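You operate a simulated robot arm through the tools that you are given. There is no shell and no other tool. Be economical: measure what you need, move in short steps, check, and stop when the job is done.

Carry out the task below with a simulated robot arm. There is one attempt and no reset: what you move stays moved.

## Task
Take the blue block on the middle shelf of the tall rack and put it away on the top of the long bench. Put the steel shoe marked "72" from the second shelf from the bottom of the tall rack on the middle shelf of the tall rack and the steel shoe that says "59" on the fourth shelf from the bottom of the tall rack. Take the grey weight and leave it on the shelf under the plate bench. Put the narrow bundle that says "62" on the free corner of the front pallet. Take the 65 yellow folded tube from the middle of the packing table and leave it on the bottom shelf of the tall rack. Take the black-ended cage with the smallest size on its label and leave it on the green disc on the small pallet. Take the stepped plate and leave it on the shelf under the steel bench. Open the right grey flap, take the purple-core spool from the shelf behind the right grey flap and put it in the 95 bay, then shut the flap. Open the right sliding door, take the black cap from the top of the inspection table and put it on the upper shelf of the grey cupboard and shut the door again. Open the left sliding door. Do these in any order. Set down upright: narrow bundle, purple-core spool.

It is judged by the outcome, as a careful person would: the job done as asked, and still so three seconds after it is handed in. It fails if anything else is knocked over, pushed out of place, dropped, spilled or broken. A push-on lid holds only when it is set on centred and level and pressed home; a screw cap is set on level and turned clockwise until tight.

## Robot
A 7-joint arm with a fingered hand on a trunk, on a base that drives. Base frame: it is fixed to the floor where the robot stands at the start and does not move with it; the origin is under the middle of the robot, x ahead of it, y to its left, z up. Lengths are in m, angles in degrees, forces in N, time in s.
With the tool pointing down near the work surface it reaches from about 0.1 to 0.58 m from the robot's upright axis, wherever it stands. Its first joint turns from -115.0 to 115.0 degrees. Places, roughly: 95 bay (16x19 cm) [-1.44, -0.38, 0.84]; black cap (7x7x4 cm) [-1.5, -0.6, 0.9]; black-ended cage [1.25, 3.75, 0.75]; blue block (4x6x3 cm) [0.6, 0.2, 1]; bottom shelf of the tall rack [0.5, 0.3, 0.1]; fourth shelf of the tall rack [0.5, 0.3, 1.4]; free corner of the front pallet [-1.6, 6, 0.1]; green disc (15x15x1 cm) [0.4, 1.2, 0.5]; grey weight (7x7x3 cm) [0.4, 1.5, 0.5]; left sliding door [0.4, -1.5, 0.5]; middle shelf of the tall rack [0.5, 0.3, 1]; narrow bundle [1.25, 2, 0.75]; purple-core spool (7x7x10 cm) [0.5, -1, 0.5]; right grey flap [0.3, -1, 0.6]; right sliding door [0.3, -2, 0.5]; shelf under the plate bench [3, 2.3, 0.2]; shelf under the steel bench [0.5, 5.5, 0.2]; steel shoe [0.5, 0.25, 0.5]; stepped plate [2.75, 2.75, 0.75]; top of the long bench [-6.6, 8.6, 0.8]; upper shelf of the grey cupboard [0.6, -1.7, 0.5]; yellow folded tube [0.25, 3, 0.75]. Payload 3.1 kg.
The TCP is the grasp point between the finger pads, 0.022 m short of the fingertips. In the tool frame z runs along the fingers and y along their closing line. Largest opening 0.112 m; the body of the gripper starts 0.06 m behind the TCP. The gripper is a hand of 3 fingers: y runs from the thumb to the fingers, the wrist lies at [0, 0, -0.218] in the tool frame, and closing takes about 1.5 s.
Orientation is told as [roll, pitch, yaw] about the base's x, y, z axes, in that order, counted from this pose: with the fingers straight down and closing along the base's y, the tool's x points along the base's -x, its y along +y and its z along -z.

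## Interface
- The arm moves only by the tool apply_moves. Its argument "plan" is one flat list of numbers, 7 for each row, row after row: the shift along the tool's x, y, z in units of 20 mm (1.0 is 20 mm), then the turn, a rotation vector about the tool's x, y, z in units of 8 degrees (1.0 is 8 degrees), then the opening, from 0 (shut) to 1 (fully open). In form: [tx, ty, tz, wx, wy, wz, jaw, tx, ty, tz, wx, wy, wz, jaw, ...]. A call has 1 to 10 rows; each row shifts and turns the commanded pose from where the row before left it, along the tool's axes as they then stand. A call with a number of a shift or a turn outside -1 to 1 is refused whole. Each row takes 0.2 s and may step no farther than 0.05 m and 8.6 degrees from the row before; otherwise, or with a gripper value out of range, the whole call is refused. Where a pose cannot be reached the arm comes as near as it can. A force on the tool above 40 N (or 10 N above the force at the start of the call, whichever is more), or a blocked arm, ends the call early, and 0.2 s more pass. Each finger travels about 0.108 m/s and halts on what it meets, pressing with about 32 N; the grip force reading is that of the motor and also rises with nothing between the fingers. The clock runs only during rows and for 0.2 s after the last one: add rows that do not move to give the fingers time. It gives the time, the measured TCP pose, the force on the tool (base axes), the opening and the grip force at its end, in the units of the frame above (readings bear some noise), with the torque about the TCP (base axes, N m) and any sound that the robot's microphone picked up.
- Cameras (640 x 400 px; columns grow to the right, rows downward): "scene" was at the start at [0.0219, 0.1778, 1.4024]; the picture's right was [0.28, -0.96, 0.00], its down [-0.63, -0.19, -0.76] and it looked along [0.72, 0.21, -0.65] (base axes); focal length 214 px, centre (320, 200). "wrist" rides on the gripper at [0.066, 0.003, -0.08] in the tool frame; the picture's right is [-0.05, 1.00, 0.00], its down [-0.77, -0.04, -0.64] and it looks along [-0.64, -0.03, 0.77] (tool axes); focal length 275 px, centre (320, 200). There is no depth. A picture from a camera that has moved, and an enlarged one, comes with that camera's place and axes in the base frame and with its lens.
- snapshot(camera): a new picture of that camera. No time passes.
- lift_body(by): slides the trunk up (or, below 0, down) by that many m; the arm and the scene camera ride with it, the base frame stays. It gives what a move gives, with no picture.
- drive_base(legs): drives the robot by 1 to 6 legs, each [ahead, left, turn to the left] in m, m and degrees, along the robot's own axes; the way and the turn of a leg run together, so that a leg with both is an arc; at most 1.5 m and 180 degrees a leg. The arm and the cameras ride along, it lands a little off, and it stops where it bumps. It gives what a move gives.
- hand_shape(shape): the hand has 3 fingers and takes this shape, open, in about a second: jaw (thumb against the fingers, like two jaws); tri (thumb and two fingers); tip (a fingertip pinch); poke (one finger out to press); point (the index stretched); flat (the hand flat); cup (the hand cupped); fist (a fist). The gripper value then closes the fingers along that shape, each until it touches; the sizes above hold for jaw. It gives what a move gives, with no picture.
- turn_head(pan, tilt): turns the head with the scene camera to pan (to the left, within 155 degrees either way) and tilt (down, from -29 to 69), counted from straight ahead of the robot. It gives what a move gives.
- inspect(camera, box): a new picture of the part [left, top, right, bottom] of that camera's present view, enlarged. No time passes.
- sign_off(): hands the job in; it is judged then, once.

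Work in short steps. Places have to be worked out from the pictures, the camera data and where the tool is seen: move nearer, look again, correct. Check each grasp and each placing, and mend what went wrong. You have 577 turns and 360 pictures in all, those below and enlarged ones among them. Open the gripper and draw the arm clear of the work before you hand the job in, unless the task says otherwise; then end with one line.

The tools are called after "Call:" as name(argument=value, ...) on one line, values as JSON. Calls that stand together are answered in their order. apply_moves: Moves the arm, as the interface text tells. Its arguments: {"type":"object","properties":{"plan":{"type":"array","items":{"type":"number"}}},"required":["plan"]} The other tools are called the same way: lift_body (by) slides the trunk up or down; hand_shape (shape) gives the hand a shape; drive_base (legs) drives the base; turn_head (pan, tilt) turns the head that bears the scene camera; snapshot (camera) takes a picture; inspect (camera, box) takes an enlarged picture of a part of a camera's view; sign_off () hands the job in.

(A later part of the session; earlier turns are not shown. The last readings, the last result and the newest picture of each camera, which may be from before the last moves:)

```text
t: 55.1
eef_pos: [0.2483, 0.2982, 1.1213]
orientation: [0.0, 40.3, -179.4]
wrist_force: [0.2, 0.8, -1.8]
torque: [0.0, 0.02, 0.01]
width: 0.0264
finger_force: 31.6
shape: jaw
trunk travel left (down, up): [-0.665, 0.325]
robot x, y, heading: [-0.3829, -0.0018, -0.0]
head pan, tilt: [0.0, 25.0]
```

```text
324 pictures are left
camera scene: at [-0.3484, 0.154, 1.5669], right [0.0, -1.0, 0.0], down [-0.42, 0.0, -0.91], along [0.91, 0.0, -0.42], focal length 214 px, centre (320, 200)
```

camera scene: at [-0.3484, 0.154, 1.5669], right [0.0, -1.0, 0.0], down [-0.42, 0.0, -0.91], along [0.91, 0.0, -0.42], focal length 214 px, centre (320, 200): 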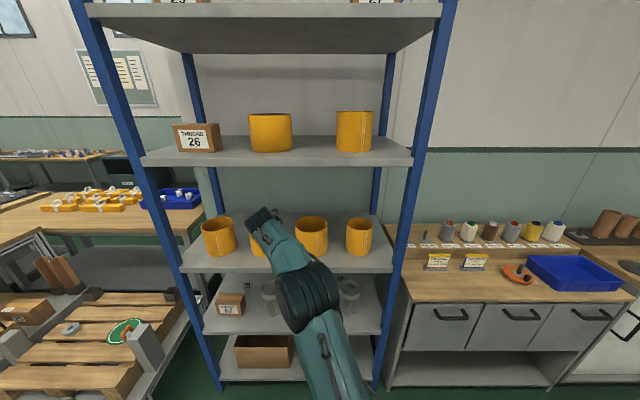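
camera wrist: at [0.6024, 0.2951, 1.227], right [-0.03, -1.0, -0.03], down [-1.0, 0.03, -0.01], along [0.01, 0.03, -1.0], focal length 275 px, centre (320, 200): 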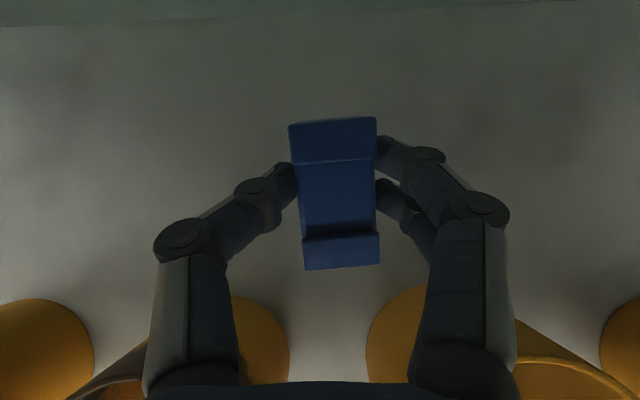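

Rack intact. I retract the arm toward the body before the long drive to the long bench.

Call:
apply_moves(plan=[-1, 0.3, -0.84, 0, 0, 0, 0, -1, 0.3, -0.84, 0, 0, 0, 0, -1, 0.3, -0.84, 0, 0, 0, 0, -1, 0.3, -0.84, 0, 0, 0, 0, -1, 0.3, -0.84, 0, 0, 0, 0, -1, 0.3, -0.84, 0, 0, 0, 0, -1, 0.3, -0.84, 0, 0, 0, 0, -1, 0.3, -0.84, 0, 0, 0, 0, -1, 0.3, -0.84, 0, 0, 0, 0, -1, 0.3, -0.84, 0, 0, 0, 0])

Call:
turn_head(pan=100, tilt=25)

Call:
snapshot(camera="scene")

```text
t: 57.3
eef_pos: [-0.0159, 0.2372, 1.1228]
orientation: [0.0, 40.3, -179.4]
wrist_force: [0.3, -0.1, -1.5]
torque: [-0.03, 0.01, 0.0]
width: 0.0263
finger_force: 31.7
shape: jaw
trunk travel left (down, up): [-0.665, 0.325]
robot x, y, heading: [-0.3817, 0.0002, -0.1]
head pan, tilt: [0.0, 25.0]
```

```text
t: 59.0
eef_pos: [-0.0149, 0.2365, 1.1219]
orientation: [0.0, 40.3, -179.4]
wrist_force: [-0.6, -0.5, -2.5]
torque: [0.02, -0.02, -0.02]
width: 0.0263
finger_force: 32.5
shape: jaw
trunk travel left (down, up): [-0.665, 0.325]
robot x, y, heading: [-0.3819, 0.0009, 0.2]
head pan, tilt: [100.0, 25.0]
```

```text
323 pictures are left
camera scene: at [-0.457, 0.2446, 1.5669], right [0.98, 0.17, 0.0], down [0.07, -0.42, -0.91], along [-0.16, 0.89, -0.42], focal length 214 px, centre (320, 200)
```

scene: 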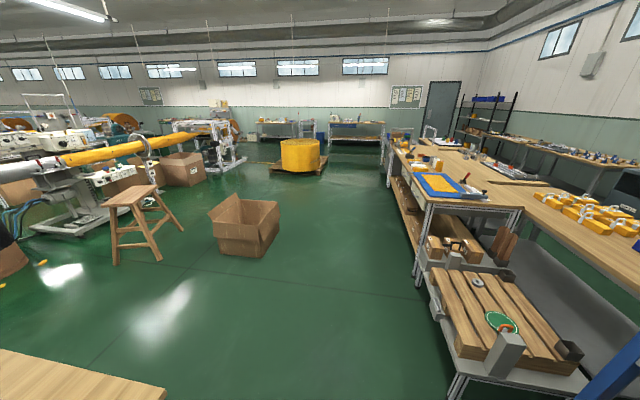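

I turn to face +y and drive up the aisle at x≈-0.6 between the cardboard box and the benches.

Call:
drive_base(legs=[[0, 0, 90], [1.5, 0.2, 0], [1.5, 0, 0], [0.8, 0, 0]])

Call:
turn_head(pan=45, tilt=15)

Call:
snapshot(camera="scene")

Call:
turn_head(pan=-45, tilt=25)

Call:
snapshot(camera="scene")

```text
refused: leg 2 is longer than a leg can be; nothing moved
```

```text
t: 60.3
eef_pos: [-0.0143, 0.2364, 1.1203]
orientation: [0.0, 40.3, -179.4]
wrist_force: [-0.3, -0.8, -2.8]
torque: [0.03, 0.01, -0.03]
width: 0.0262
finger_force: 32.4
shape: jaw
trunk travel left (down, up): [-0.665, 0.325]
robot x, y, heading: [-0.3817, -0.0011, 0.1]
head pan, tilt: [45.0, 15.0]
```

```text
322 pictures are left
camera scene: at [-0.375, 0.2201, 1.5831], right [0.71, -0.71, 0.0], down [-0.18, -0.18, -0.97], along [0.68, 0.68, -0.26], focal length 214 px, centre (320, 200)
```

scene: 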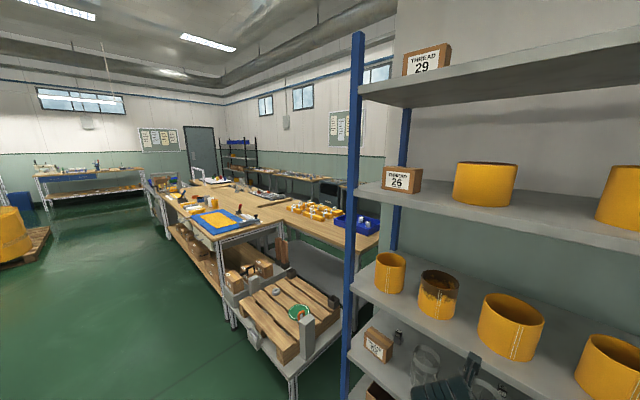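

```text
t: 61.9
eef_pos: [-0.0149, 0.2372, 1.1207]
orientation: [0.1, 40.2, -179.4]
wrist_force: [0.0, 0.3, -1.8]
torque: [0.0, 0.0, 0.02]
width: 0.0263
finger_force: 31.8
shape: jaw
trunk travel left (down, up): [-0.665, 0.325]
robot x, y, heading: [-0.3818, -0.001, 0.1]
head pan, tilt: [-45.0, 25.0]
```

```text
321 pictures are left
camera scene: at [-0.3757, 0.0888, 1.567], right [-0.71, -0.71, 0.0], down [-0.3, 0.3, -0.91], along [0.64, -0.64, -0.42], focal length 214 px, centre (320, 200)
```

scene: 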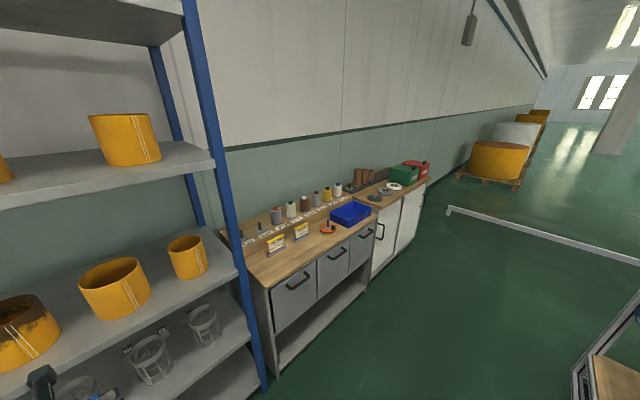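

The second leg was too long; I split it.

Call:
drive_base(legs=[[0, 0, 90], [0, 0.2, 0], [1.5, 0, 0], [1.5, 0, 0], [0.8, 0, 0]])

Call:
turn_head(pan=45, tilt=15)

Call:
snapshot(camera="scene")

Call:
turn_head(pan=-45, tilt=25)

Call:
snapshot(camera="scene")

```text
t: 85.6
eef_pos: [-0.7959, 4.2315, 1.1209]
orientation: [0.1, 40.3, -90.9]
wrist_force: [0.2, 0.5, -0.9]
torque: [0.02, 0.04, -0.01]
width: 0.0259
finger_force: 32.1
shape: jaw
trunk travel left (down, up): [-0.665, 0.325]
robot x, y, heading: [-0.5701, 3.8617, 88.6]
head pan, tilt: [-45.0, 25.0]
```

```text
t: 87.3
eef_pos: [-0.7955, 4.2332, 1.1227]
orientation: [0.0, 40.3, -91.0]
wrist_force: [0.6, 0.8, -1.5]
torque: [-0.03, -0.01, 0.03]
width: 0.026
finger_force: 31.9
shape: jaw
trunk travel left (down, up): [-0.665, 0.325]
robot x, y, heading: [-0.569, 3.8588, 88.7]
head pan, tilt: [45.0, 15.0]
```

```text
320 pictures are left
camera scene: at [-0.7868, 3.8718, 1.5832], right [0.73, 0.69, 0.0], down [0.18, -0.19, -0.97], along [-0.67, 0.7, -0.26], focal length 214 px, centre (320, 200)
```

scene: 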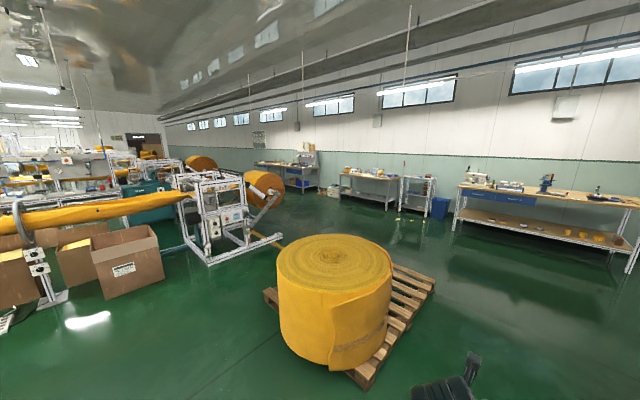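

```text
t: 88.9
eef_pos: [-0.7958, 4.2338, 1.1219]
orientation: [0.0, 40.3, -91.0]
wrist_force: [0.1, -0.4, -0.6]
torque: [-0.01, 0.01, -0.01]
width: 0.0262
finger_force: 32.1
shape: jaw
trunk travel left (down, up): [-0.665, 0.325]
robot x, y, heading: [-0.5679, 3.8579, 88.6]
head pan, tilt: [-45.0, 25.0]
```

```text
319 pictures are left
camera scene: at [-0.6557, 3.8675, 1.567], right [0.69, -0.72, 0.0], down [-0.31, -0.29, -0.91], along [0.66, 0.62, -0.42], focal length 214 px, centre (320, 200)
```

scene: 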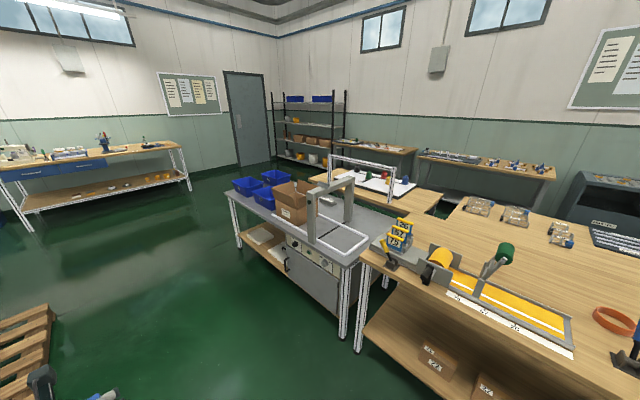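

Route: up past the pallet's right side to y≈7.1, then west along y≈7.3 to the long bench. Driving the first part.

Call:
drive_base(legs=[[1.5, 0.06, 0], [1.5, 0, 0], [0.3, 0, 0], [0, 0, 91]])

Call:
turn_head(pan=0, tilt=15)

Call:
snapshot(camera="scene")

```text
refused: leg 1 is longer than a leg can be; nothing moved
```

```text
t: 90.1
eef_pos: [-0.7945, 4.2327, 1.122]
orientation: [0.0, 40.3, -91.0]
wrist_force: [0.4, 0.3, -2.4]
torque: [-0.01, 0.02, -0.01]
width: 0.0263
finger_force: 31.6
shape: jaw
trunk travel left (down, up): [-0.665, 0.325]
robot x, y, heading: [-0.5694, 3.8583, 88.7]
head pan, tilt: [0.0, 15.0]
```

```text
318 pictures are left
camera scene: at [-0.72, 3.8974, 1.5832], right [1.0, -0.03, 0.0], down [-0.01, -0.26, -0.97], along [0.03, 0.97, -0.26], focal length 214 px, centre (320, 200)
```

scene: 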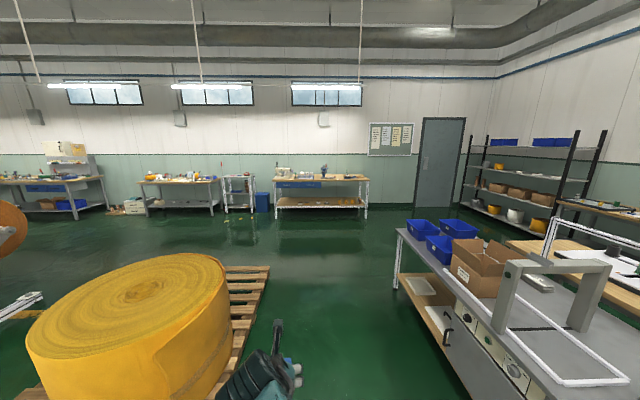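

Again too long by a hair; I correct the leg lengths.

Call:
drive_base(legs=[[1.4, 0.04, 0], [1.5, 0, 0], [0.4, 0, 0], [0, 0, 91]])

Call:
snapshot(camera="scene")

```text
t: 110.0
eef_pos: [-0.8982, 6.9329, 1.1208]
orientation: [0.0, 40.2, -1.5]
wrist_force: [-0.1, -0.5, -1.3]
torque: [0.0, -0.02, -0.01]
width: 0.0263
finger_force: 31.7
shape: jaw
trunk travel left (down, up): [-0.665, 0.325]
robot x, y, heading: [-0.5256, 7.1569, 178.1]
head pan, tilt: [0.0, 15.0]
```

```text
317 pictures are left
camera scene: at [-0.5598, 7.0048, 1.5832], right [0.04, 1.0, 0.0], down [0.26, -0.01, -0.97], along [-0.97, 0.04, -0.26], focal length 214 px, centre (320, 200)
```

scene: 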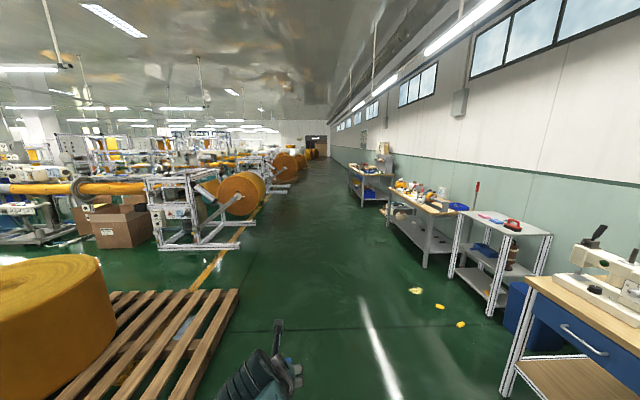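

The aisle ahead is clear. Driving west to about x=-5.7.

Call:
drive_base(legs=[[1.5, 0, 0], [1.5, 0, 0], [1.5, 0, 0], [0.7, 0, 0]])

Call:
turn_head(pan=-45, tilt=30)

Call:
snapshot(camera="scene")

```text
t: 134.9
eef_pos: [-6.083, 6.9084, 1.1211]
orientation: [0.1, 40.3, 1.8]
wrist_force: [-0.1, 1.0, -1.9]
torque: [-0.03, -0.01, 0.03]
width: 0.026
finger_force: 32.1
shape: jaw
trunk travel left (down, up): [-0.665, 0.325]
robot x, y, heading: [-5.7237, 7.1529, -178.8]
head pan, tilt: [0.0, 15.0]
```

```text
t: 136.0
eef_pos: [-6.0824, 6.9094, 1.1208]
orientation: [0.0, 40.4, 1.8]
wrist_force: [-1.7, 1.3, -1.7]
torque: [-0.02, 0.01, 0.0]
width: 0.0261
finger_force: 31.5
shape: jaw
trunk travel left (down, up): [-0.665, 0.325]
robot x, y, heading: [-5.7209, 7.1535, -178.6]
head pan, tilt: [-45.0, 30.0]
```

```text
316 pictures are left
camera scene: at [-5.7214, 7.0639, 1.559], right [0.69, 0.72, 0.0], down [0.36, -0.34, -0.87], along [-0.63, 0.6, -0.5], focal length 214 px, centre (320, 200)
```

scene: 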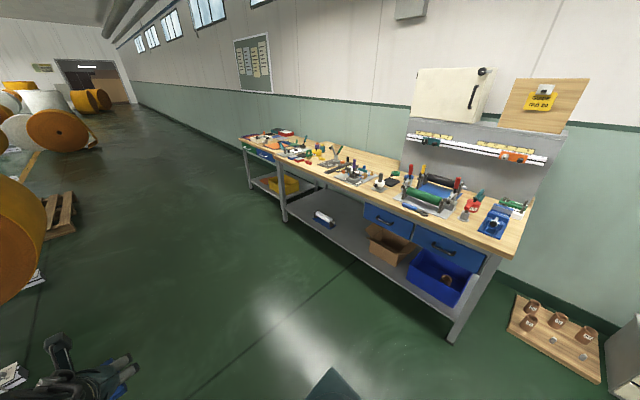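

I zoom in on the bench top to find a clear spot for the block.

Call:
inspect(camera="scene", box=[230, 110, 540, 260])

```text
2.06 times, centred on (385, 185) of scene
camera zoom: at [-5.7214, 7.0639, 1.559], right [0.69, 0.72, 0.0], down [0.36, -0.34, -0.87], along [-0.63, 0.6, -0.5], focal length 443 px, centre (186, 231)
```

zoom: 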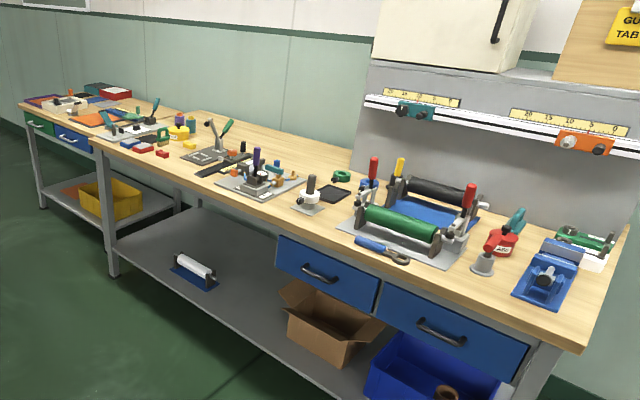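

Free spot on the bench at about (-6.36, 8.40) beside the stamp. I turn to face the bench and approach.

Call:
drive_base(legs=[[0, 0, -91.3], [0.55, 0.4, 0]])

Call:
snapshot(camera="wrist")

Call:
turn_head(pan=0, tilt=40)

Call:
snapshot(camera="scene")

```text
t: 143.7
eef_pos: [-6.3627, 8.0724, 1.1224]
orientation: [0.0, 40.3, -89.0]
wrist_force: [-0.2, 0.3, -1.2]
torque: [-0.02, 0.03, 0.04]
width: 0.0261
finger_force: 31.9
shape: jaw
trunk travel left (down, up): [-0.665, 0.325]
robot x, y, heading: [-6.1237, 7.705, 90.4]
head pan, tilt: [-45.0, 30.0]
```

```text
314 pictures are left
camera wrist: at [-6.3595, 8.0703, 1.2261], right [1.0, -0.02, -0.03], down [-0.02, -1.0, -0.01], along [-0.03, 0.01, -1.0], focal length 275 px, centre (320, 200)
```

wrist: 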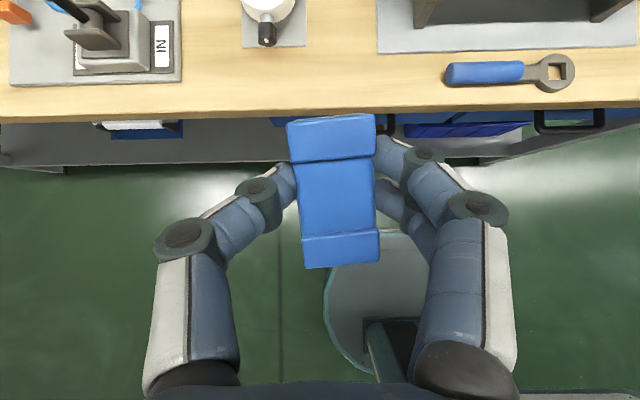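

```text
t: 144.8
eef_pos: [-6.363, 8.0707, 1.1213]
orientation: [0.0, 40.3, -88.9]
wrist_force: [0.3, 0.3, -1.7]
torque: [-0.02, 0.04, 0.01]
width: 0.0263
finger_force: 31.8
shape: jaw
trunk travel left (down, up): [-0.665, 0.325]
robot x, y, heading: [-6.1224, 7.7041, 90.6]
head pan, tilt: [0.0, 40.0]
```

```text
313 pictures are left
camera scene: at [-6.2753, 7.73, 1.5436], right [1.0, 0.01, 0.0], down [0.01, -0.64, -0.77], along [-0.01, 0.77, -0.64], focal length 214 px, centre (320, 200)
```

scene: 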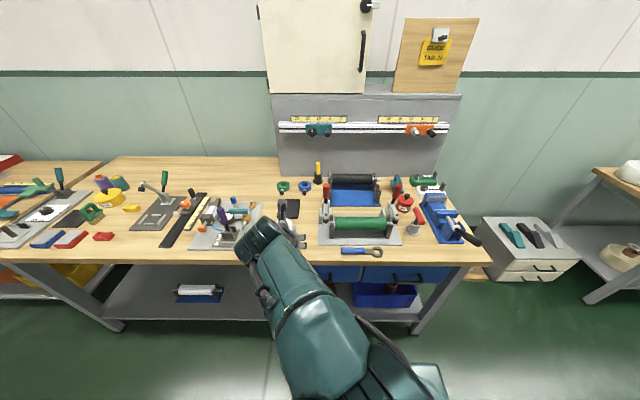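

The spot between the stamp plate and roller plate at about (-6.338, 8.285) is free. I level the block (tilt back to ~21°) and move over it.

Call:
apply_moves(plan=[0, 0, 0, 0, -0.8, 0, 0, 0, 0, 0, 0, -0.8, 0, 0, 0, 0, 0, 0, -0.8, 0, 0, 0.93, 0.17, 0.36, 0, 0, 0, 0, 0.93, 0.17, 0.36, 0, 0, 0, 0, 0.93, 0.17, 0.36, 0, 0, 0, 0, 0.93, 0.17, 0.36, 0, 0, 0, 0, 0.93, 0.17, 0.36, 0, 0, 0, 0, 0.93, 0.17, 0.36, 0, 0, 0, 0, 0.93, 0.17, 0.36, 0, 0, 0, 0])

Call:
apply_moves(plan=[0.93, 0.05, 0.36, 0, 0, 0, 0, 0.93, 0, 0.36, 0, 0, 0, 0, 0.93, 0, 0.36, 0, 0, 0, 0, 0.93, 0, 0.36, 0, 0, 0, 0])

Call:
lift_body(by=-0.12)

Call:
snapshot(camera="wrist")

Call:
snapshot(camera="scene")

```text
t: 147.0
eef_pos: [-6.3407, 8.213, 1.1196]
orientation: [0.1, 21.1, -88.9]
wrist_force: [-0.1, -0.8, -1.2]
torque: [-0.02, 0.03, 0.01]
width: 0.0259
finger_force: 31.7
shape: jaw
trunk travel left (down, up): [-0.665, 0.325]
robot x, y, heading: [-6.1204, 7.71, 90.5]
head pan, tilt: [0.0, 40.0]
```

```text
t: 148.0
eef_pos: [-6.3402, 8.2945, 1.1207]
orientation: [0.0, 21.0, -88.9]
wrist_force: [0.0, 0.1, -1.3]
torque: [0.0, 0.01, -0.01]
width: 0.0261
finger_force: 32.3
shape: jaw
trunk travel left (down, up): [-0.665, 0.325]
robot x, y, heading: [-6.1225, 7.7036, 90.5]
head pan, tilt: [0.0, 40.0]
```

```text
t: 149.5
eef_pos: [-6.3415, 8.2922, 1.0013]
orientation: [0.0, 21.1, -88.9]
wrist_force: [-0.3, -0.3, -0.9]
torque: [0.02, 0.04, -0.01]
width: 0.026
finger_force: 32.2
shape: jaw
trunk travel left (down, up): [-0.545, 0.445]
robot x, y, heading: [-6.1222, 7.7055, 90.6]
head pan, tilt: [0.0, 40.0]
```

```text
312 pictures are left
camera wrist: at [-6.3388, 8.3255, 1.1007], right [1.0, -0.02, -0.02], down [-0.02, -0.95, 0.32], along [-0.02, -0.32, -0.95], focal length 275 px, centre (320, 200)
```

wrist: 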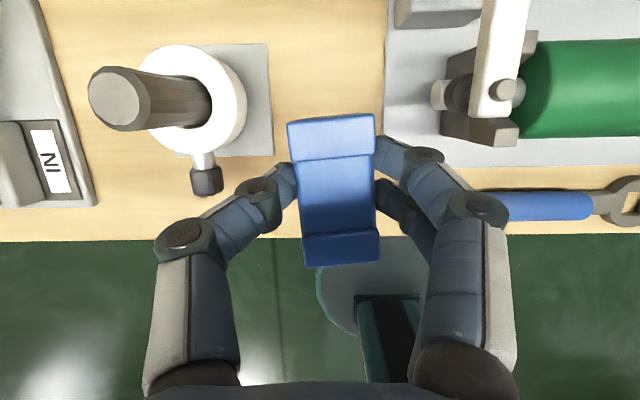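

```text
311 pictures are left
camera scene: at [-6.2753, 7.7302, 1.4237], right [1.0, 0.01, 0.0], down [0.01, -0.64, -0.77], along [-0.01, 0.77, -0.64], focal length 214 px, centre (320, 200)
```

scene: 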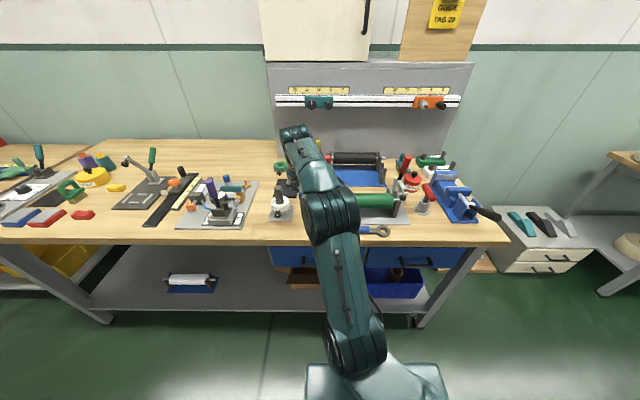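

Position is good with 6+ cm to the edge. I lower in steps watching the force.

Call:
apply_moves(plan=[-0.2, 0, 1, 0, 0, 0, 0, -0.2, 0, 1, 0, 0, 0, 0, -0.2, 0, 1, 0, 0, 0, 0])

Call:
apply_moves(plan=[-0.14, 0, 0.38, 0, 0, 0, 0, -0.14, 0, 0.38, 0, 0, 0, 0])

Call:
apply_moves(plan=[-0.14, 0, 0.38, 0, 0, 0, 0, -0.14, 0, 0.38, 0, 0, 0, 0])

Call:
snapshot(camera="wrist")

```text
t: 150.3
eef_pos: [-6.3429, 8.3029, 0.9406]
orientation: [0.0, 21.2, -88.9]
wrist_force: [0.5, -0.5, -0.9]
torque: [-0.02, -0.02, 0.02]
width: 0.0259
finger_force: 32.2
shape: jaw
trunk travel left (down, up): [-0.545, 0.445]
robot x, y, heading: [-6.1204, 7.7027, 90.4]
head pan, tilt: [0.0, 40.0]
```

```text
t: 150.9
eef_pos: [-6.343, 8.3026, 0.9238]
orientation: [0.1, 21.1, -88.9]
wrist_force: [-0.1, -0.5, -1.3]
torque: [-0.04, 0.01, 0.0]
width: 0.0257
finger_force: 31.7
shape: jaw
trunk travel left (down, up): [-0.545, 0.445]
robot x, y, heading: [-6.1221, 7.7074, 90.4]
head pan, tilt: [0.0, 40.0]
```

```text
t: 151.5
eef_pos: [-6.3411, 8.3035, 0.909]
orientation: [-0.1, 21.1, -88.9]
wrist_force: [1.1, 0.3, -1.0]
torque: [0.0, 0.0, -0.01]
width: 0.0261
finger_force: 31.7
shape: jaw
trunk travel left (down, up): [-0.545, 0.445]
robot x, y, heading: [-6.1173, 7.7096, 90.6]
head pan, tilt: [0.0, 40.0]
```

```text
310 pictures are left
camera wrist: at [-6.3392, 8.3371, 1.0084], right [1.0, -0.02, -0.02], down [-0.02, -0.95, 0.32], along [-0.02, -0.31, -0.95], focal length 275 px, centre (320, 200)
```

wrist: 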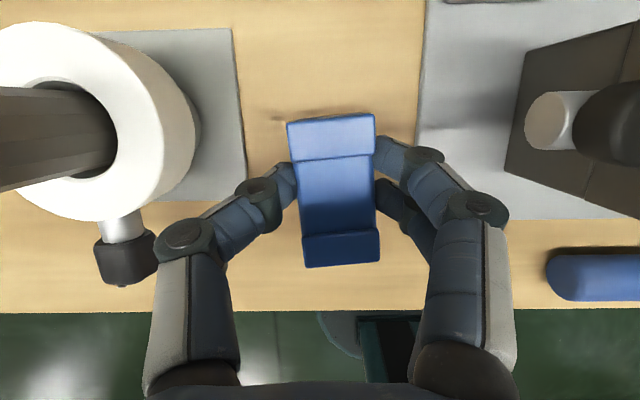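

Bench top seems to be near z≈0.835. I lower 3 cm more, then finely.

Call:
apply_moves(plan=[-0.18, 0, 0.47, 0, 0, 0, 0, -0.18, 0, 0.47, 0, 0, 0, 0, -0.18, 0, 0.47, 0, 0, 0, 0])

Call:
apply_moves(plan=[-0.08, 0, 0.2, 0, 0, 0, 0, -0.08, 0, 0.2, 0, 0, 0, 0, 0, 0, 0, 0, 0, 0, 0])

```text
t: 152.3
eef_pos: [-6.3428, 8.3033, 0.8778]
orientation: [0.0, 21.1, -88.9]
wrist_force: [-0.4, -0.1, -1.1]
torque: [-0.01, 0.01, -0.01]
width: 0.0259
finger_force: 32.2
shape: jaw
trunk travel left (down, up): [-0.545, 0.445]
robot x, y, heading: [-6.1238, 7.703, 90.3]
head pan, tilt: [0.0, 40.0]
```

```text
t: 153.1
eef_pos: [-6.342, 8.3032, 0.8739]
orientation: [-0.2, 21.7, -88.9]
wrist_force: [-0.8, 7.7, 29.0]
torque: [0.19, -0.6, 0.17]
width: 0.0265
finger_force: 32.3
shape: jaw
trunk travel left (down, up): [-0.545, 0.445]
robot x, y, heading: [-6.1217, 7.7102, 90.1]
head pan, tilt: [0.0, 40.0]
```

Contact at 29 N: the block is on the bench. I ease 3 mm up and open the fingers.

Call:
apply_moves(plan=[0.03, 0, -0.1, 0, 0, 0, 0, 0, 0, 0, 0, 0, 0, 0.2, 0, 0, 0, 0, 0, 0, 0.4, 0, 0, 0, 0, 0, 0, 0.5, 0, 0, 0, 0, 0, 0, 0.5])

Call:
snapshot(camera="wrist")

```text
t: 154.3
eef_pos: [-6.342, 8.3008, 0.8718]
orientation: [0.0, 21.2, -88.9]
wrist_force: [-0.8, 0.6, 16.7]
torque: [-0.1, -0.43, -0.01]
width: 0.0526
finger_force: 0.0
shape: jaw
trunk travel left (down, up): [-0.545, 0.445]
robot x, y, heading: [-6.1244, 7.7051, 90.4]
head pan, tilt: [0.0, 40.0]
```

```text
309 pictures are left
camera wrist: at [-6.3389, 8.3332, 0.9721], right [1.0, -0.02, -0.02], down [-0.02, -0.95, 0.32], along [-0.02, -0.32, -0.95], focal length 275 px, centre (320, 200)
```

wrist: 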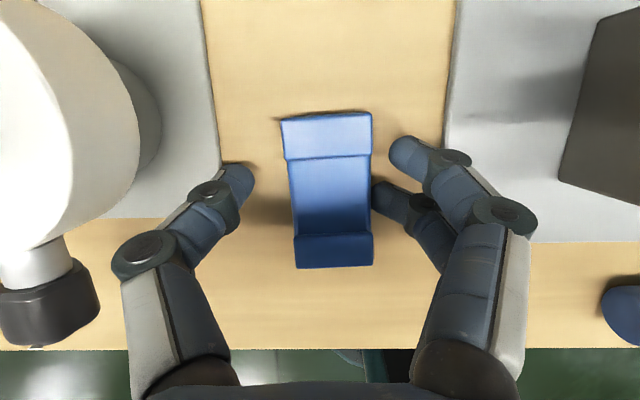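

Released and flat. I raise straight up and check.

Call:
apply_moves(plan=[0.18, 0, -0.47, 0, 0, 0, 0.5, 0.36, 0, -0.93, 0, 0, 0, 0.5, 0.36, 0, -0.93, 0, 0, 0, 0.5, 0.36, 0, -0.93, 0, 0, 0, 0.5, 0.36, 0, -0.93, 0, 0, 0, 0.5, 0.36, 0, -0.93, 0, 0, 0, 0.5])

Call:
lift_body(by=0.15)

Call:
snapshot(camera="wrist")

```text
t: 155.7
eef_pos: [-6.3402, 8.3017, 0.982]
orientation: [0.0, 21.1, -88.8]
wrist_force: [-0.3, -0.6, -0.2]
torque: [0.0, -0.01, 0.03]
width: 0.0555
finger_force: 0.0
shape: jaw
trunk travel left (down, up): [-0.545, 0.445]
robot x, y, heading: [-6.1244, 7.7061, 90.6]
head pan, tilt: [0.0, 40.0]
```

```text
t: 157.4
eef_pos: [-6.3414, 8.3031, 1.1336]
orientation: [0.1, 21.0, -88.9]
wrist_force: [-0.1, 0.4, 0.0]
torque: [0.0, 0.01, -0.01]
width: 0.0552
finger_force: 0.0
shape: jaw
trunk travel left (down, up): [-0.695, 0.295]
robot x, y, heading: [-6.1224, 7.7073, 90.3]
head pan, tilt: [0.0, 40.0]
```

```text
308 pictures are left
camera wrist: at [-6.339, 8.3353, 1.2322], right [1.0, -0.02, -0.02], down [-0.02, -0.95, 0.32], along [-0.02, -0.32, -0.95], focal length 275 px, centre (320, 200)
```

wrist: 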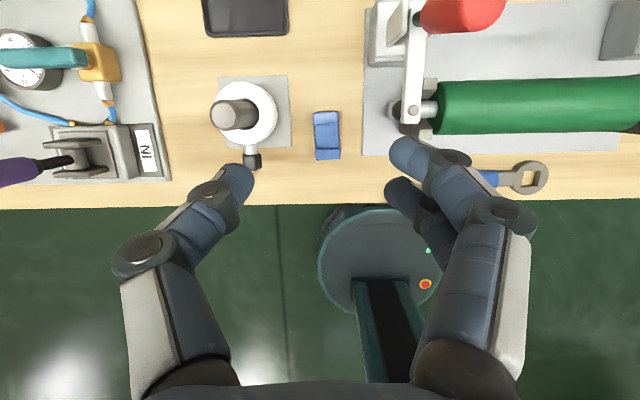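

The blue block is placed. I retract the arm, then drive back east.

Call:
apply_moves(plan=[-0.93, 0, -0.36, 0, 0, 0, 0.5, -0.93, 0, -0.36, 0, 0, 0, 0.5, -0.93, 0, -0.36, 0, 0, 0, 0.5, -0.93, 0, -0.36, 0, 0, 0, 0.5, -0.93, 0, -0.36, 0, 0, 0, 0.5, -0.93, 0, -0.36, 0, 0, 0, 0.5, -0.93, 0, -0.36, 0, 0, 0, 0.5, -0.93, 0, -0.36, 0, 0, 0, 0.5, -0.93, 0, -0.36, 0, 0, 0, 0.5, -0.93, 0, -0.36, 0, 0, 0, 0.5])

Call:
drive_base(legs=[[-0.5, 0, 0], [0, 0, -90.4], [1.5, 0, 0], [1.5, 0, 0], [1.5, 0, 0], [0.8, 0, 0]])

Call:
turn_head(pan=-35, tilt=25)

Call:
snapshot(camera="scene")

```text
t: 159.6
eef_pos: [-6.3381, 8.1002, 1.1328]
orientation: [0.0, 21.3, -88.9]
wrist_force: [0.3, 1.0, 0.3]
torque: [0.02, 0.02, 0.01]
width: 0.0555
finger_force: 0.0
shape: jaw
trunk travel left (down, up): [-0.695, 0.295]
robot x, y, heading: [-6.1234, 7.7066, 90.6]
head pan, tilt: [0.0, 40.0]
```

```text
t: 191.3
eef_pos: [-0.4507, 7.1371, 1.1323]
orientation: [0.0, 21.2, 177.6]
wrist_force: [-0.2, 0.4, -0.2]
torque: [0.0, 0.01, -0.03]
width: 0.0553
finger_force: 0.0
shape: jaw
trunk travel left (down, up): [-0.695, 0.295]
robot x, y, heading: [-0.8599, 6.948, -3.0]
head pan, tilt: [0.0, 40.0]
```

```text
t: 192.3
eef_pos: [-0.4516, 7.1372, 1.1319]
orientation: [-0.1, 21.1, 177.6]
wrist_force: [0.5, 0.3, 0.4]
torque: [0.0, 0.0, 0.01]
width: 0.0552
finger_force: 0.1
shape: jaw
trunk travel left (down, up): [-0.695, 0.295]
robot x, y, heading: [-0.8611, 6.9518, -3.1]
head pan, tilt: [-35.0, 25.0]
```

```text
307 pictures are left
camera scene: at [-0.8385, 7.0473, 1.5969], right [-0.61, -0.79, 0.0], down [-0.33, 0.26, -0.91], along [0.71, -0.56, -0.42], focal length 214 px, centre (320, 200)
```

scene: 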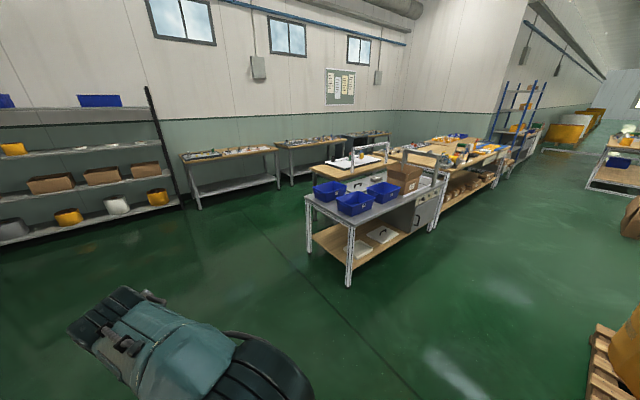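

I drive round the north end to look down the aisle on the far side of the packing tables.

Call:
drive_base(legs=[[1.5, 0, 0], [1.3, 0, 0], [0, 0, -87]])

Call:
turn_head(pan=0, tilt=20)

Call:
snapshot(camera="scene")

```text
t: 209.6
eef_pos: [2.1326, 6.3402, 1.1325]
orientation: [0.0, 21.1, 88.7]
wrist_force: [-0.1, 0.4, 0.9]
torque: [-0.03, 0.0, 0.01]
width: 0.0553
finger_force: 0.1
shape: jaw
trunk travel left (down, up): [-0.695, 0.295]
robot x, y, heading: [1.9315, 6.7478, -91.8]
head pan, tilt: [-35.0, 25.0]
```

```text
t: 210.6
eef_pos: [2.132, 6.3396, 1.1326]
orientation: [0.0, 21.0, 88.7]
wrist_force: [-0.4, -0.1, -0.5]
torque: [-0.01, 0.0, 0.03]
width: 0.0555
finger_force: 0.0
shape: jaw
trunk travel left (down, up): [-0.695, 0.295]
robot x, y, heading: [1.9334, 6.747, -91.7]
head pan, tilt: [0.0, 20.0]
```

```text
306 pictures are left
camera scene: at [2.0864, 6.7082, 1.605], right [-1.0, 0.03, 0.0], down [0.01, 0.34, -0.94], along [-0.03, -0.94, -0.34], focal length 214 px, centre (320, 200)
```

scene: 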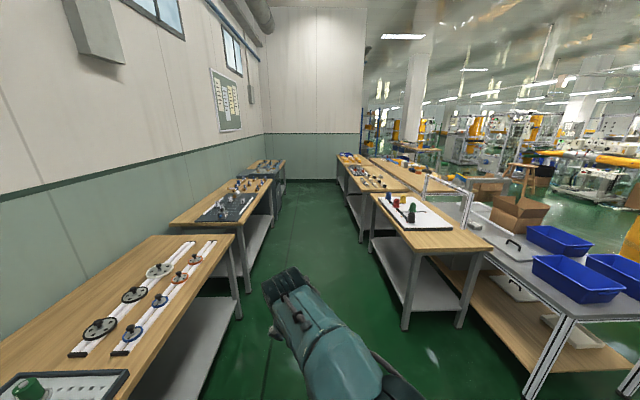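

The aisle is about 1.2 m wide. I drive down it to y≈4 and look.

Call:
drive_base(legs=[[0, 0.2, 1.8], [1.5, 0, 0], [1.4, 0, 0]])

Call:
turn_head(pan=35, tilt=30)

Call:
snapshot(camera="scene")

Call:
turn_head(pan=-55, tilt=30)

Call:
snapshot(camera="scene")

```text
t: 225.9
eef_pos: [2.3644, 3.4306, 1.1313]
orientation: [0.0, 21.2, 91.0]
wrist_force: [-0.5, -0.2, -0.1]
torque: [-0.03, -0.03, -0.02]
width: 0.0554
finger_force: 0.1
shape: jaw
trunk travel left (down, up): [-0.695, 0.295]
robot x, y, heading: [2.1485, 3.8292, -89.5]
head pan, tilt: [0.0, 20.0]
```

```text
t: 226.9
eef_pos: [2.3651, 3.4304, 1.1325]
orientation: [0.1, 21.2, 91.0]
wrist_force: [0.2, 0.0, -0.5]
torque: [0.0, -0.01, -0.03]
width: 0.0553
finger_force: 0.0
shape: jaw
trunk travel left (down, up): [-0.695, 0.295]
robot x, y, heading: [2.147, 3.8272, -89.6]
head pan, tilt: [35.0, 30.0]
```

```text
305 pictures are left
camera scene: at [2.3557, 3.8165, 1.589], right [-0.82, -0.58, 0.0], down [-0.29, 0.41, -0.87], along [0.5, -0.71, -0.5], focal length 214 px, centre (320, 200)
```

scene: 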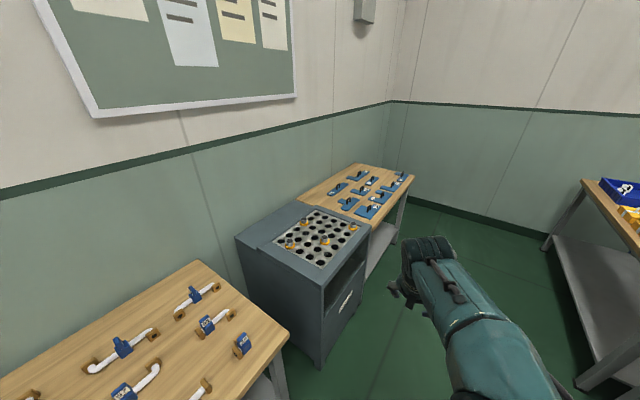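

```text
t: 228.5
eef_pos: [2.3646, 3.4321, 1.1328]
orientation: [-0.1, 21.1, 91.1]
wrist_force: [-1.1, 0.0, 0.1]
torque: [0.0, -0.01, 0.02]
width: 0.0553
finger_force: 0.1
shape: jaw
trunk travel left (down, up): [-0.695, 0.295]
robot x, y, heading: [2.1497, 3.8297, -89.5]
head pan, tilt: [-55.0, 30.0]
```

```text
304 pictures are left
camera scene: at [2.2297, 3.8378, 1.589], right [-0.58, 0.81, 0.0], down [0.41, 0.29, -0.87], along [-0.71, -0.5, -0.5], focal length 214 px, centre (320, 200)
```

scene: 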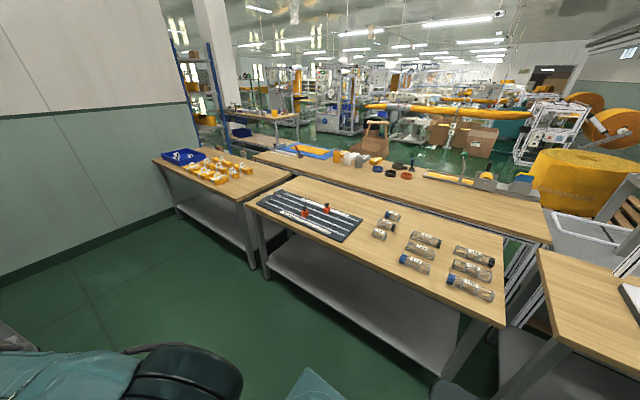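

I zoom in on both benches: the tubes/cages, the yellow bundles, and the blue plates.

Call:
inspect(camera="scene", box=[350, 190, 510, 320])

Call:
inspect(camera="scene", box=[150, 130, 310, 230])

Call:
turn_head(pan=35, tilt=30)

Call:
inspect(camera="scene", box=[270, 150, 430, 290])

```text
3.08 times, centred on (430, 255) of scene
camera zoom: at [2.2297, 3.8378, 1.589], right [-0.58, 0.81, 0.0], down [0.41, 0.29, -0.87], along [-0.71, -0.5, -0.5], focal length 660 px, centre (-18, 31)
```

zoom: 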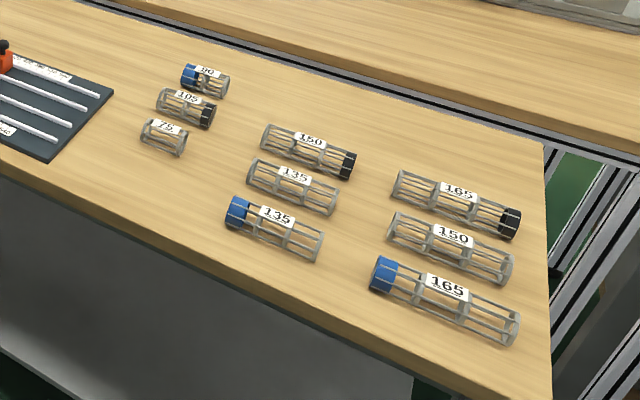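

```text
4.00 times, centred on (230, 180) of scene
camera zoom: at [2.2297, 3.8378, 1.589], right [-0.58, 0.81, 0.0], down [0.41, 0.29, -0.87], along [-0.71, -0.5, -0.5], focal length 858 px, centre (680, 280)
```

zoom: 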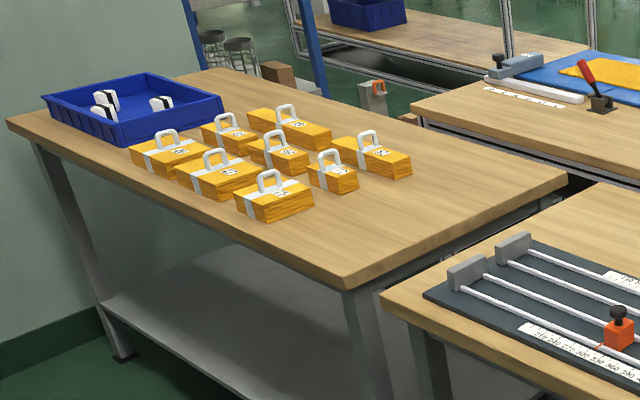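

```text
t: 230.2
eef_pos: [2.3652, 3.4315, 1.1334]
orientation: [0.1, 21.0, 91.0]
wrist_force: [-0.1, 0.0, 0.1]
torque: [0.0, -0.03, 0.01]
width: 0.0552
finger_force: 0.0
shape: jaw
trunk travel left (down, up): [-0.695, 0.295]
robot x, y, heading: [2.1476, 3.8273, -89.8]
head pan, tilt: [35.0, 30.0]
```

```text
2.86 times, centred on (350, 220) of scene
camera zoom: at [2.3557, 3.8166, 1.589], right [-0.81, -0.58, 0.0], down [-0.29, 0.41, -0.87], along [0.5, -0.71, -0.5], focal length 613 px, centre (234, 143)
```

zoom: 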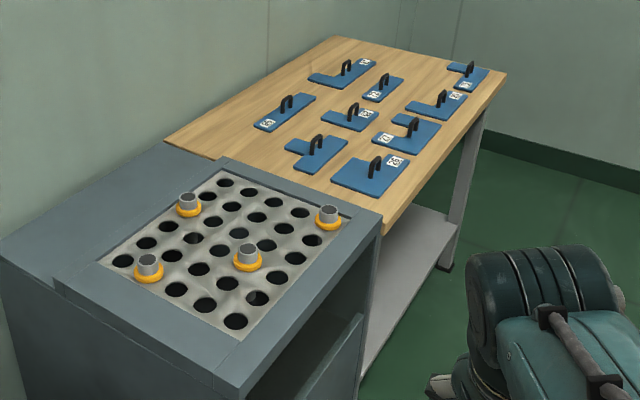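

The black-ended cages are 105, 150 and 165, so I want "105", lying along y at about (1.12, 3.553). I turn to face -x, approach, and rotate the hand to close along x.

Call:
drive_base(legs=[[0, 0, -90.4], [0.45, 0.07, 0]])

Call:
apply_moves(plan=[0, 0, 0, 0, -0.9, 0, 0.5, 0, 0, 0, 0, -0.9, 0, 0.5, 0, 0, 0, 0, -0.85, 0, 0.5, 0, 0, 0, 0, 0, -1, 0.5, 0, 0, 0, 0, 0, -1, 0.5, 0, 0, 0, 0, 0, -1, 0.5, 0, 0, 0, 0, 0, -1, 0.5, 0, 0, 0, 0, 0, -1, 0.5, 0, 0, 0, 0, 0, -1, 0.6, 0, 0, 0, 0, 0, -1, 0.7])

Call:
apply_moves(plan=[0, 0, 0, 0, 0, -1, 0.7, 0, 0, 0, 0, 0, -1, 0.7, 0, 0, 0, 0, 0, -1, 0.7, 0, 0, 0, 0, 0, -1, 0.7])

Call:
snapshot(camera="wrist")

Call:
turn_head(pan=0, tilt=45)

Call:
snapshot(camera="scene")

```text
t: 236.8
eef_pos: [1.3114, 3.5328, 1.1323]
orientation: [0.0, 21.0, 1.8]
wrist_force: [0.0, -0.5, 0.4]
torque: [-0.01, -0.03, -0.02]
width: 0.0555
finger_force: 0.1
shape: jaw
trunk travel left (down, up): [-0.695, 0.295]
robot x, y, heading: [1.7033, 3.7502, -178.7]
head pan, tilt: [35.0, 30.0]
stopped in leg 2: the robot was blocked; the commanded pose is now the measured one
```

```text
t: 239.1
eef_pos: [1.3111, 3.533, 1.132]
orientation: [-0.1, -0.1, 57.9]
wrist_force: [-0.2, -0.2, 1.1]
torque: [0.02, 0.01, 0.01]
width: 0.0781
finger_force: 0.0
shape: jaw
trunk travel left (down, up): [-0.695, 0.295]
robot x, y, heading: [1.7098, 3.7507, -178.9]
head pan, tilt: [35.0, 30.0]
```

```text
t: 240.1
eef_pos: [1.3121, 3.5328, 1.1323]
orientation: [-0.1, 0.0, 90.0]
wrist_force: [0.3, -0.1, -0.7]
torque: [0.0, 0.02, 0.0]
width: 0.078
finger_force: 0.0
shape: jaw
trunk travel left (down, up): [-0.695, 0.295]
robot x, y, heading: [1.7066, 3.7575, -178.9]
head pan, tilt: [35.0, 30.0]
```

```text
300 pictures are left
camera wrist: at [1.308, 3.4668, 1.2132], right [-1.0, 0.05, 0.0], down [0.04, 0.77, 0.64], along [0.03, 0.64, -0.77], focal length 275 px, centre (320, 200)
```

wrist: 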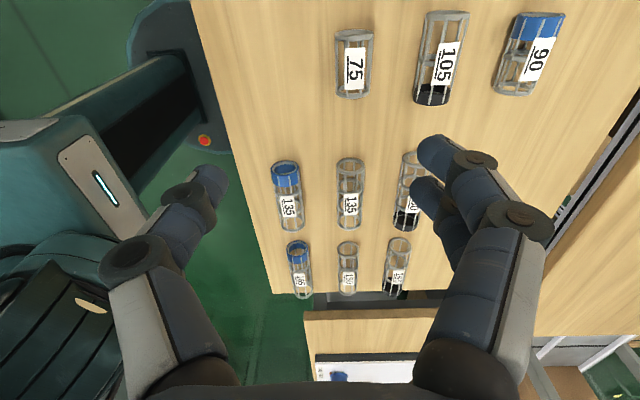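

```text
t: 241.1
eef_pos: [1.3114, 3.5326, 1.1312]
orientation: [-0.1, 0.0, 89.7]
wrist_force: [0.6, -0.3, -0.5]
torque: [0.03, -0.02, -0.03]
width: 0.0781
finger_force: 0.0
shape: jaw
trunk travel left (down, up): [-0.695, 0.295]
robot x, y, heading: [1.7041, 3.751, -178.9]
head pan, tilt: [0.0, 45.0]
```

```text
299 pictures are left
camera scene: at [1.6874, 3.5989, 1.5664], right [-0.02, 1.0, 0.0], down [0.71, 0.01, -0.71], along [-0.71, -0.01, -0.71], focal length 214 px, centre (320, 200)
```

scene: 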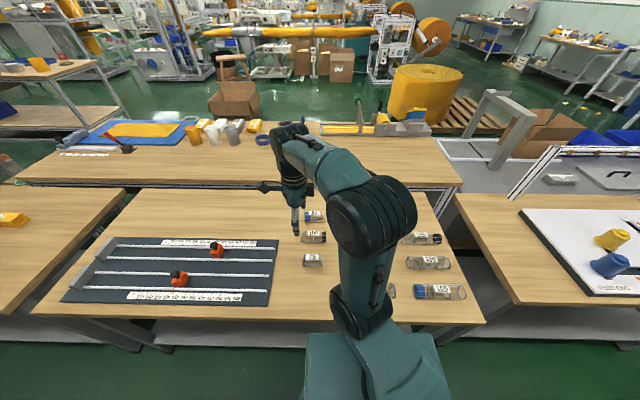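

The cage 105 is at about (1.155, 3.56). I move over it and lower partway, then re-measure.

Call:
apply_moves(plan=[-0.17, 0.97, 0, 0, 0, 0, 0.65, -0.17, 0.97, 0, 0, 0, 0, 0.65, -0.17, 0.97, 0, 0, 0, 0, 0.65, -0.17, 0.97, 0, 0, 0, 0, 0.65, -0.17, 0.97, 0, 0, 0, 0, 0.65, -0.17, 0.97, 0, 0, 0, 0, 0.65, -0.17, 0.97, 0, 0, 0, 0, 0.65, -0.17, 0.97, 0, 0, 0, 0, 0.65])

Call:
lift_body(by=-0.15)

Call:
snapshot(camera="wrist")

```text
t: 242.9
eef_pos: [1.1533, 3.56, 1.1311]
orientation: [-0.1, 0.1, 89.6]
wrist_force: [0.0, -0.2, 0.1]
torque: [0.0, -0.01, 0.01]
width: 0.0733
finger_force: 0.1
shape: jaw
trunk travel left (down, up): [-0.695, 0.295]
robot x, y, heading: [1.7075, 3.753, -179.1]
head pan, tilt: [0.0, 45.0]
```

```text
t: 244.6
eef_pos: [1.1551, 3.5593, 0.9806]
orientation: [0.0, 0.1, 89.7]
wrist_force: [-0.6, -0.4, -0.8]
torque: [0.0, -0.01, -0.02]
width: 0.0731
finger_force: 0.1
shape: jaw
trunk travel left (down, up): [-0.545, 0.445]
robot x, y, heading: [1.7038, 3.751, -178.8]
head pan, tilt: [0.0, 45.0]
```

```text
298 pictures are left
camera wrist: at [1.1517, 3.4937, 1.0623], right [-1.0, 0.05, 0.0], down [0.04, 0.77, 0.64], along [0.03, 0.64, -0.77], focal length 275 px, centre (320, 200)
```

wrist: 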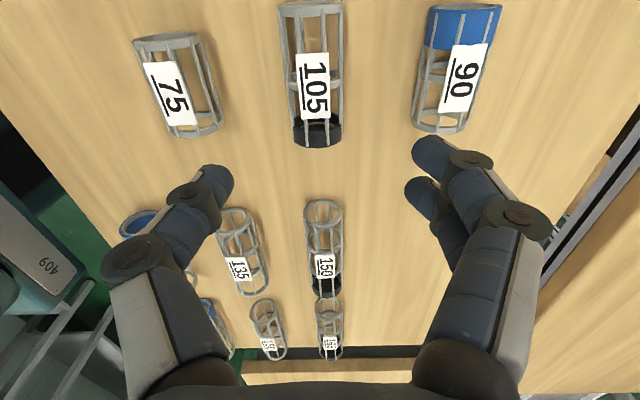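

Well centred. I lower 10 cm, then look.

Call:
apply_moves(plan=[0, 0, 1, 0, 0, 0, 0.65, 0, 0, 1, 0, 0, 0, 0.65, 0, 0, 1, 0, 0, 0, 0.65, 0, 0, 1, 0, 0, 0, 0.65, 0, 0, 1, 0, 0, 0, 0.65])

Call:
snapshot(camera="wrist")

Call:
inspect(camera="scene", box=[240, 160, 400, 280])

```text
t: 245.8
eef_pos: [1.1554, 3.5587, 0.8816]
orientation: [-0.1, 0.0, 89.8]
wrist_force: [0.4, -0.1, 0.6]
torque: [-0.02, -0.01, -0.04]
width: 0.0734
finger_force: 0.0
shape: jaw
trunk travel left (down, up): [-0.545, 0.445]
robot x, y, heading: [1.7073, 3.752, -178.6]
head pan, tilt: [0.0, 45.0]
```

```text
297 pictures are left
camera wrist: at [1.1523, 3.4932, 0.9621], right [-1.0, 0.05, 0.0], down [0.04, 0.77, 0.64], along [0.03, 0.64, -0.77], focal length 275 px, centre (320, 200)
```

wrist: 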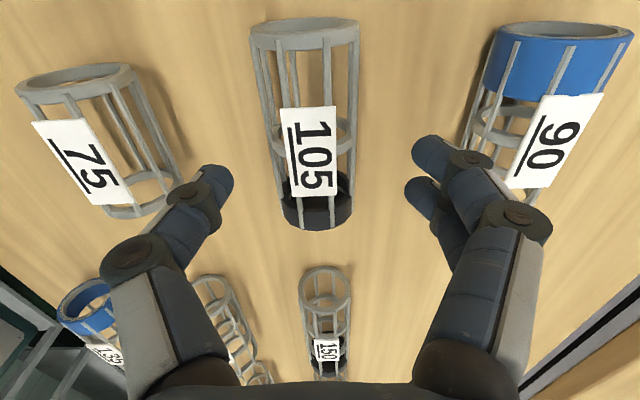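

```text
3.33 times, centred on (320, 220) of scene
camera zoom: at [1.6872, 3.599, 1.4164], right [-0.02, 1.0, 0.0], down [0.71, 0.01, -0.71], along [-0.71, -0.01, -0.71], focal length 715 px, centre (320, 133)
```

zoom: 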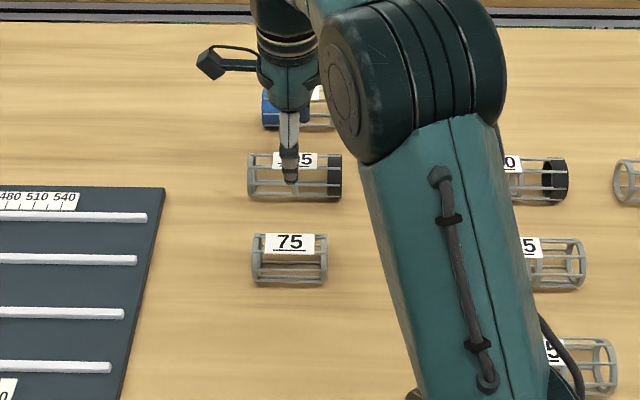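

Aligned. I lower further to z≈0.835 in careful steps.

Call:
apply_moves(plan=[0, 0, 1, 0, 0, 0, 0.65, 0, 0, 0.6, 0, 0, 0, 0.65])

Call:
snapshot(camera="wrist")

```text
t: 246.4
eef_pos: [1.1555, 3.5585, 0.8498]
orientation: [-0.1, 0.0, 89.7]
wrist_force: [0.3, 0.5, 0.3]
torque: [0.0, 0.01, 0.02]
width: 0.0732
finger_force: 0.1
shape: jaw
trunk travel left (down, up): [-0.545, 0.445]
robot x, y, heading: [1.7031, 3.754, -179.0]
head pan, tilt: [0.0, 45.0]
```

```text
295 pictures are left
camera wrist: at [1.1523, 3.4936, 0.9308], right [-1.0, 0.05, 0.0], down [0.04, 0.77, 0.64], along [0.03, 0.64, -0.77], focal length 275 px, centre (320, 200)
```

wrist: 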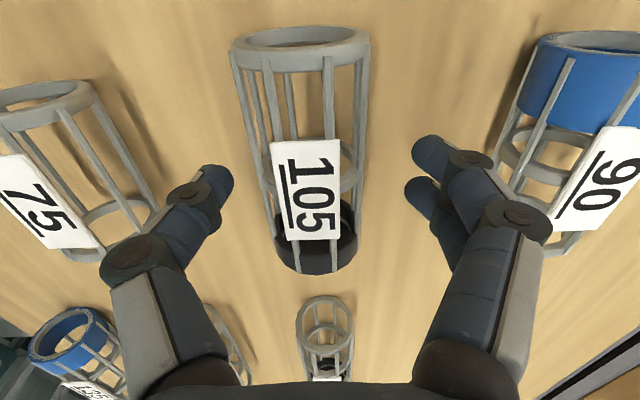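

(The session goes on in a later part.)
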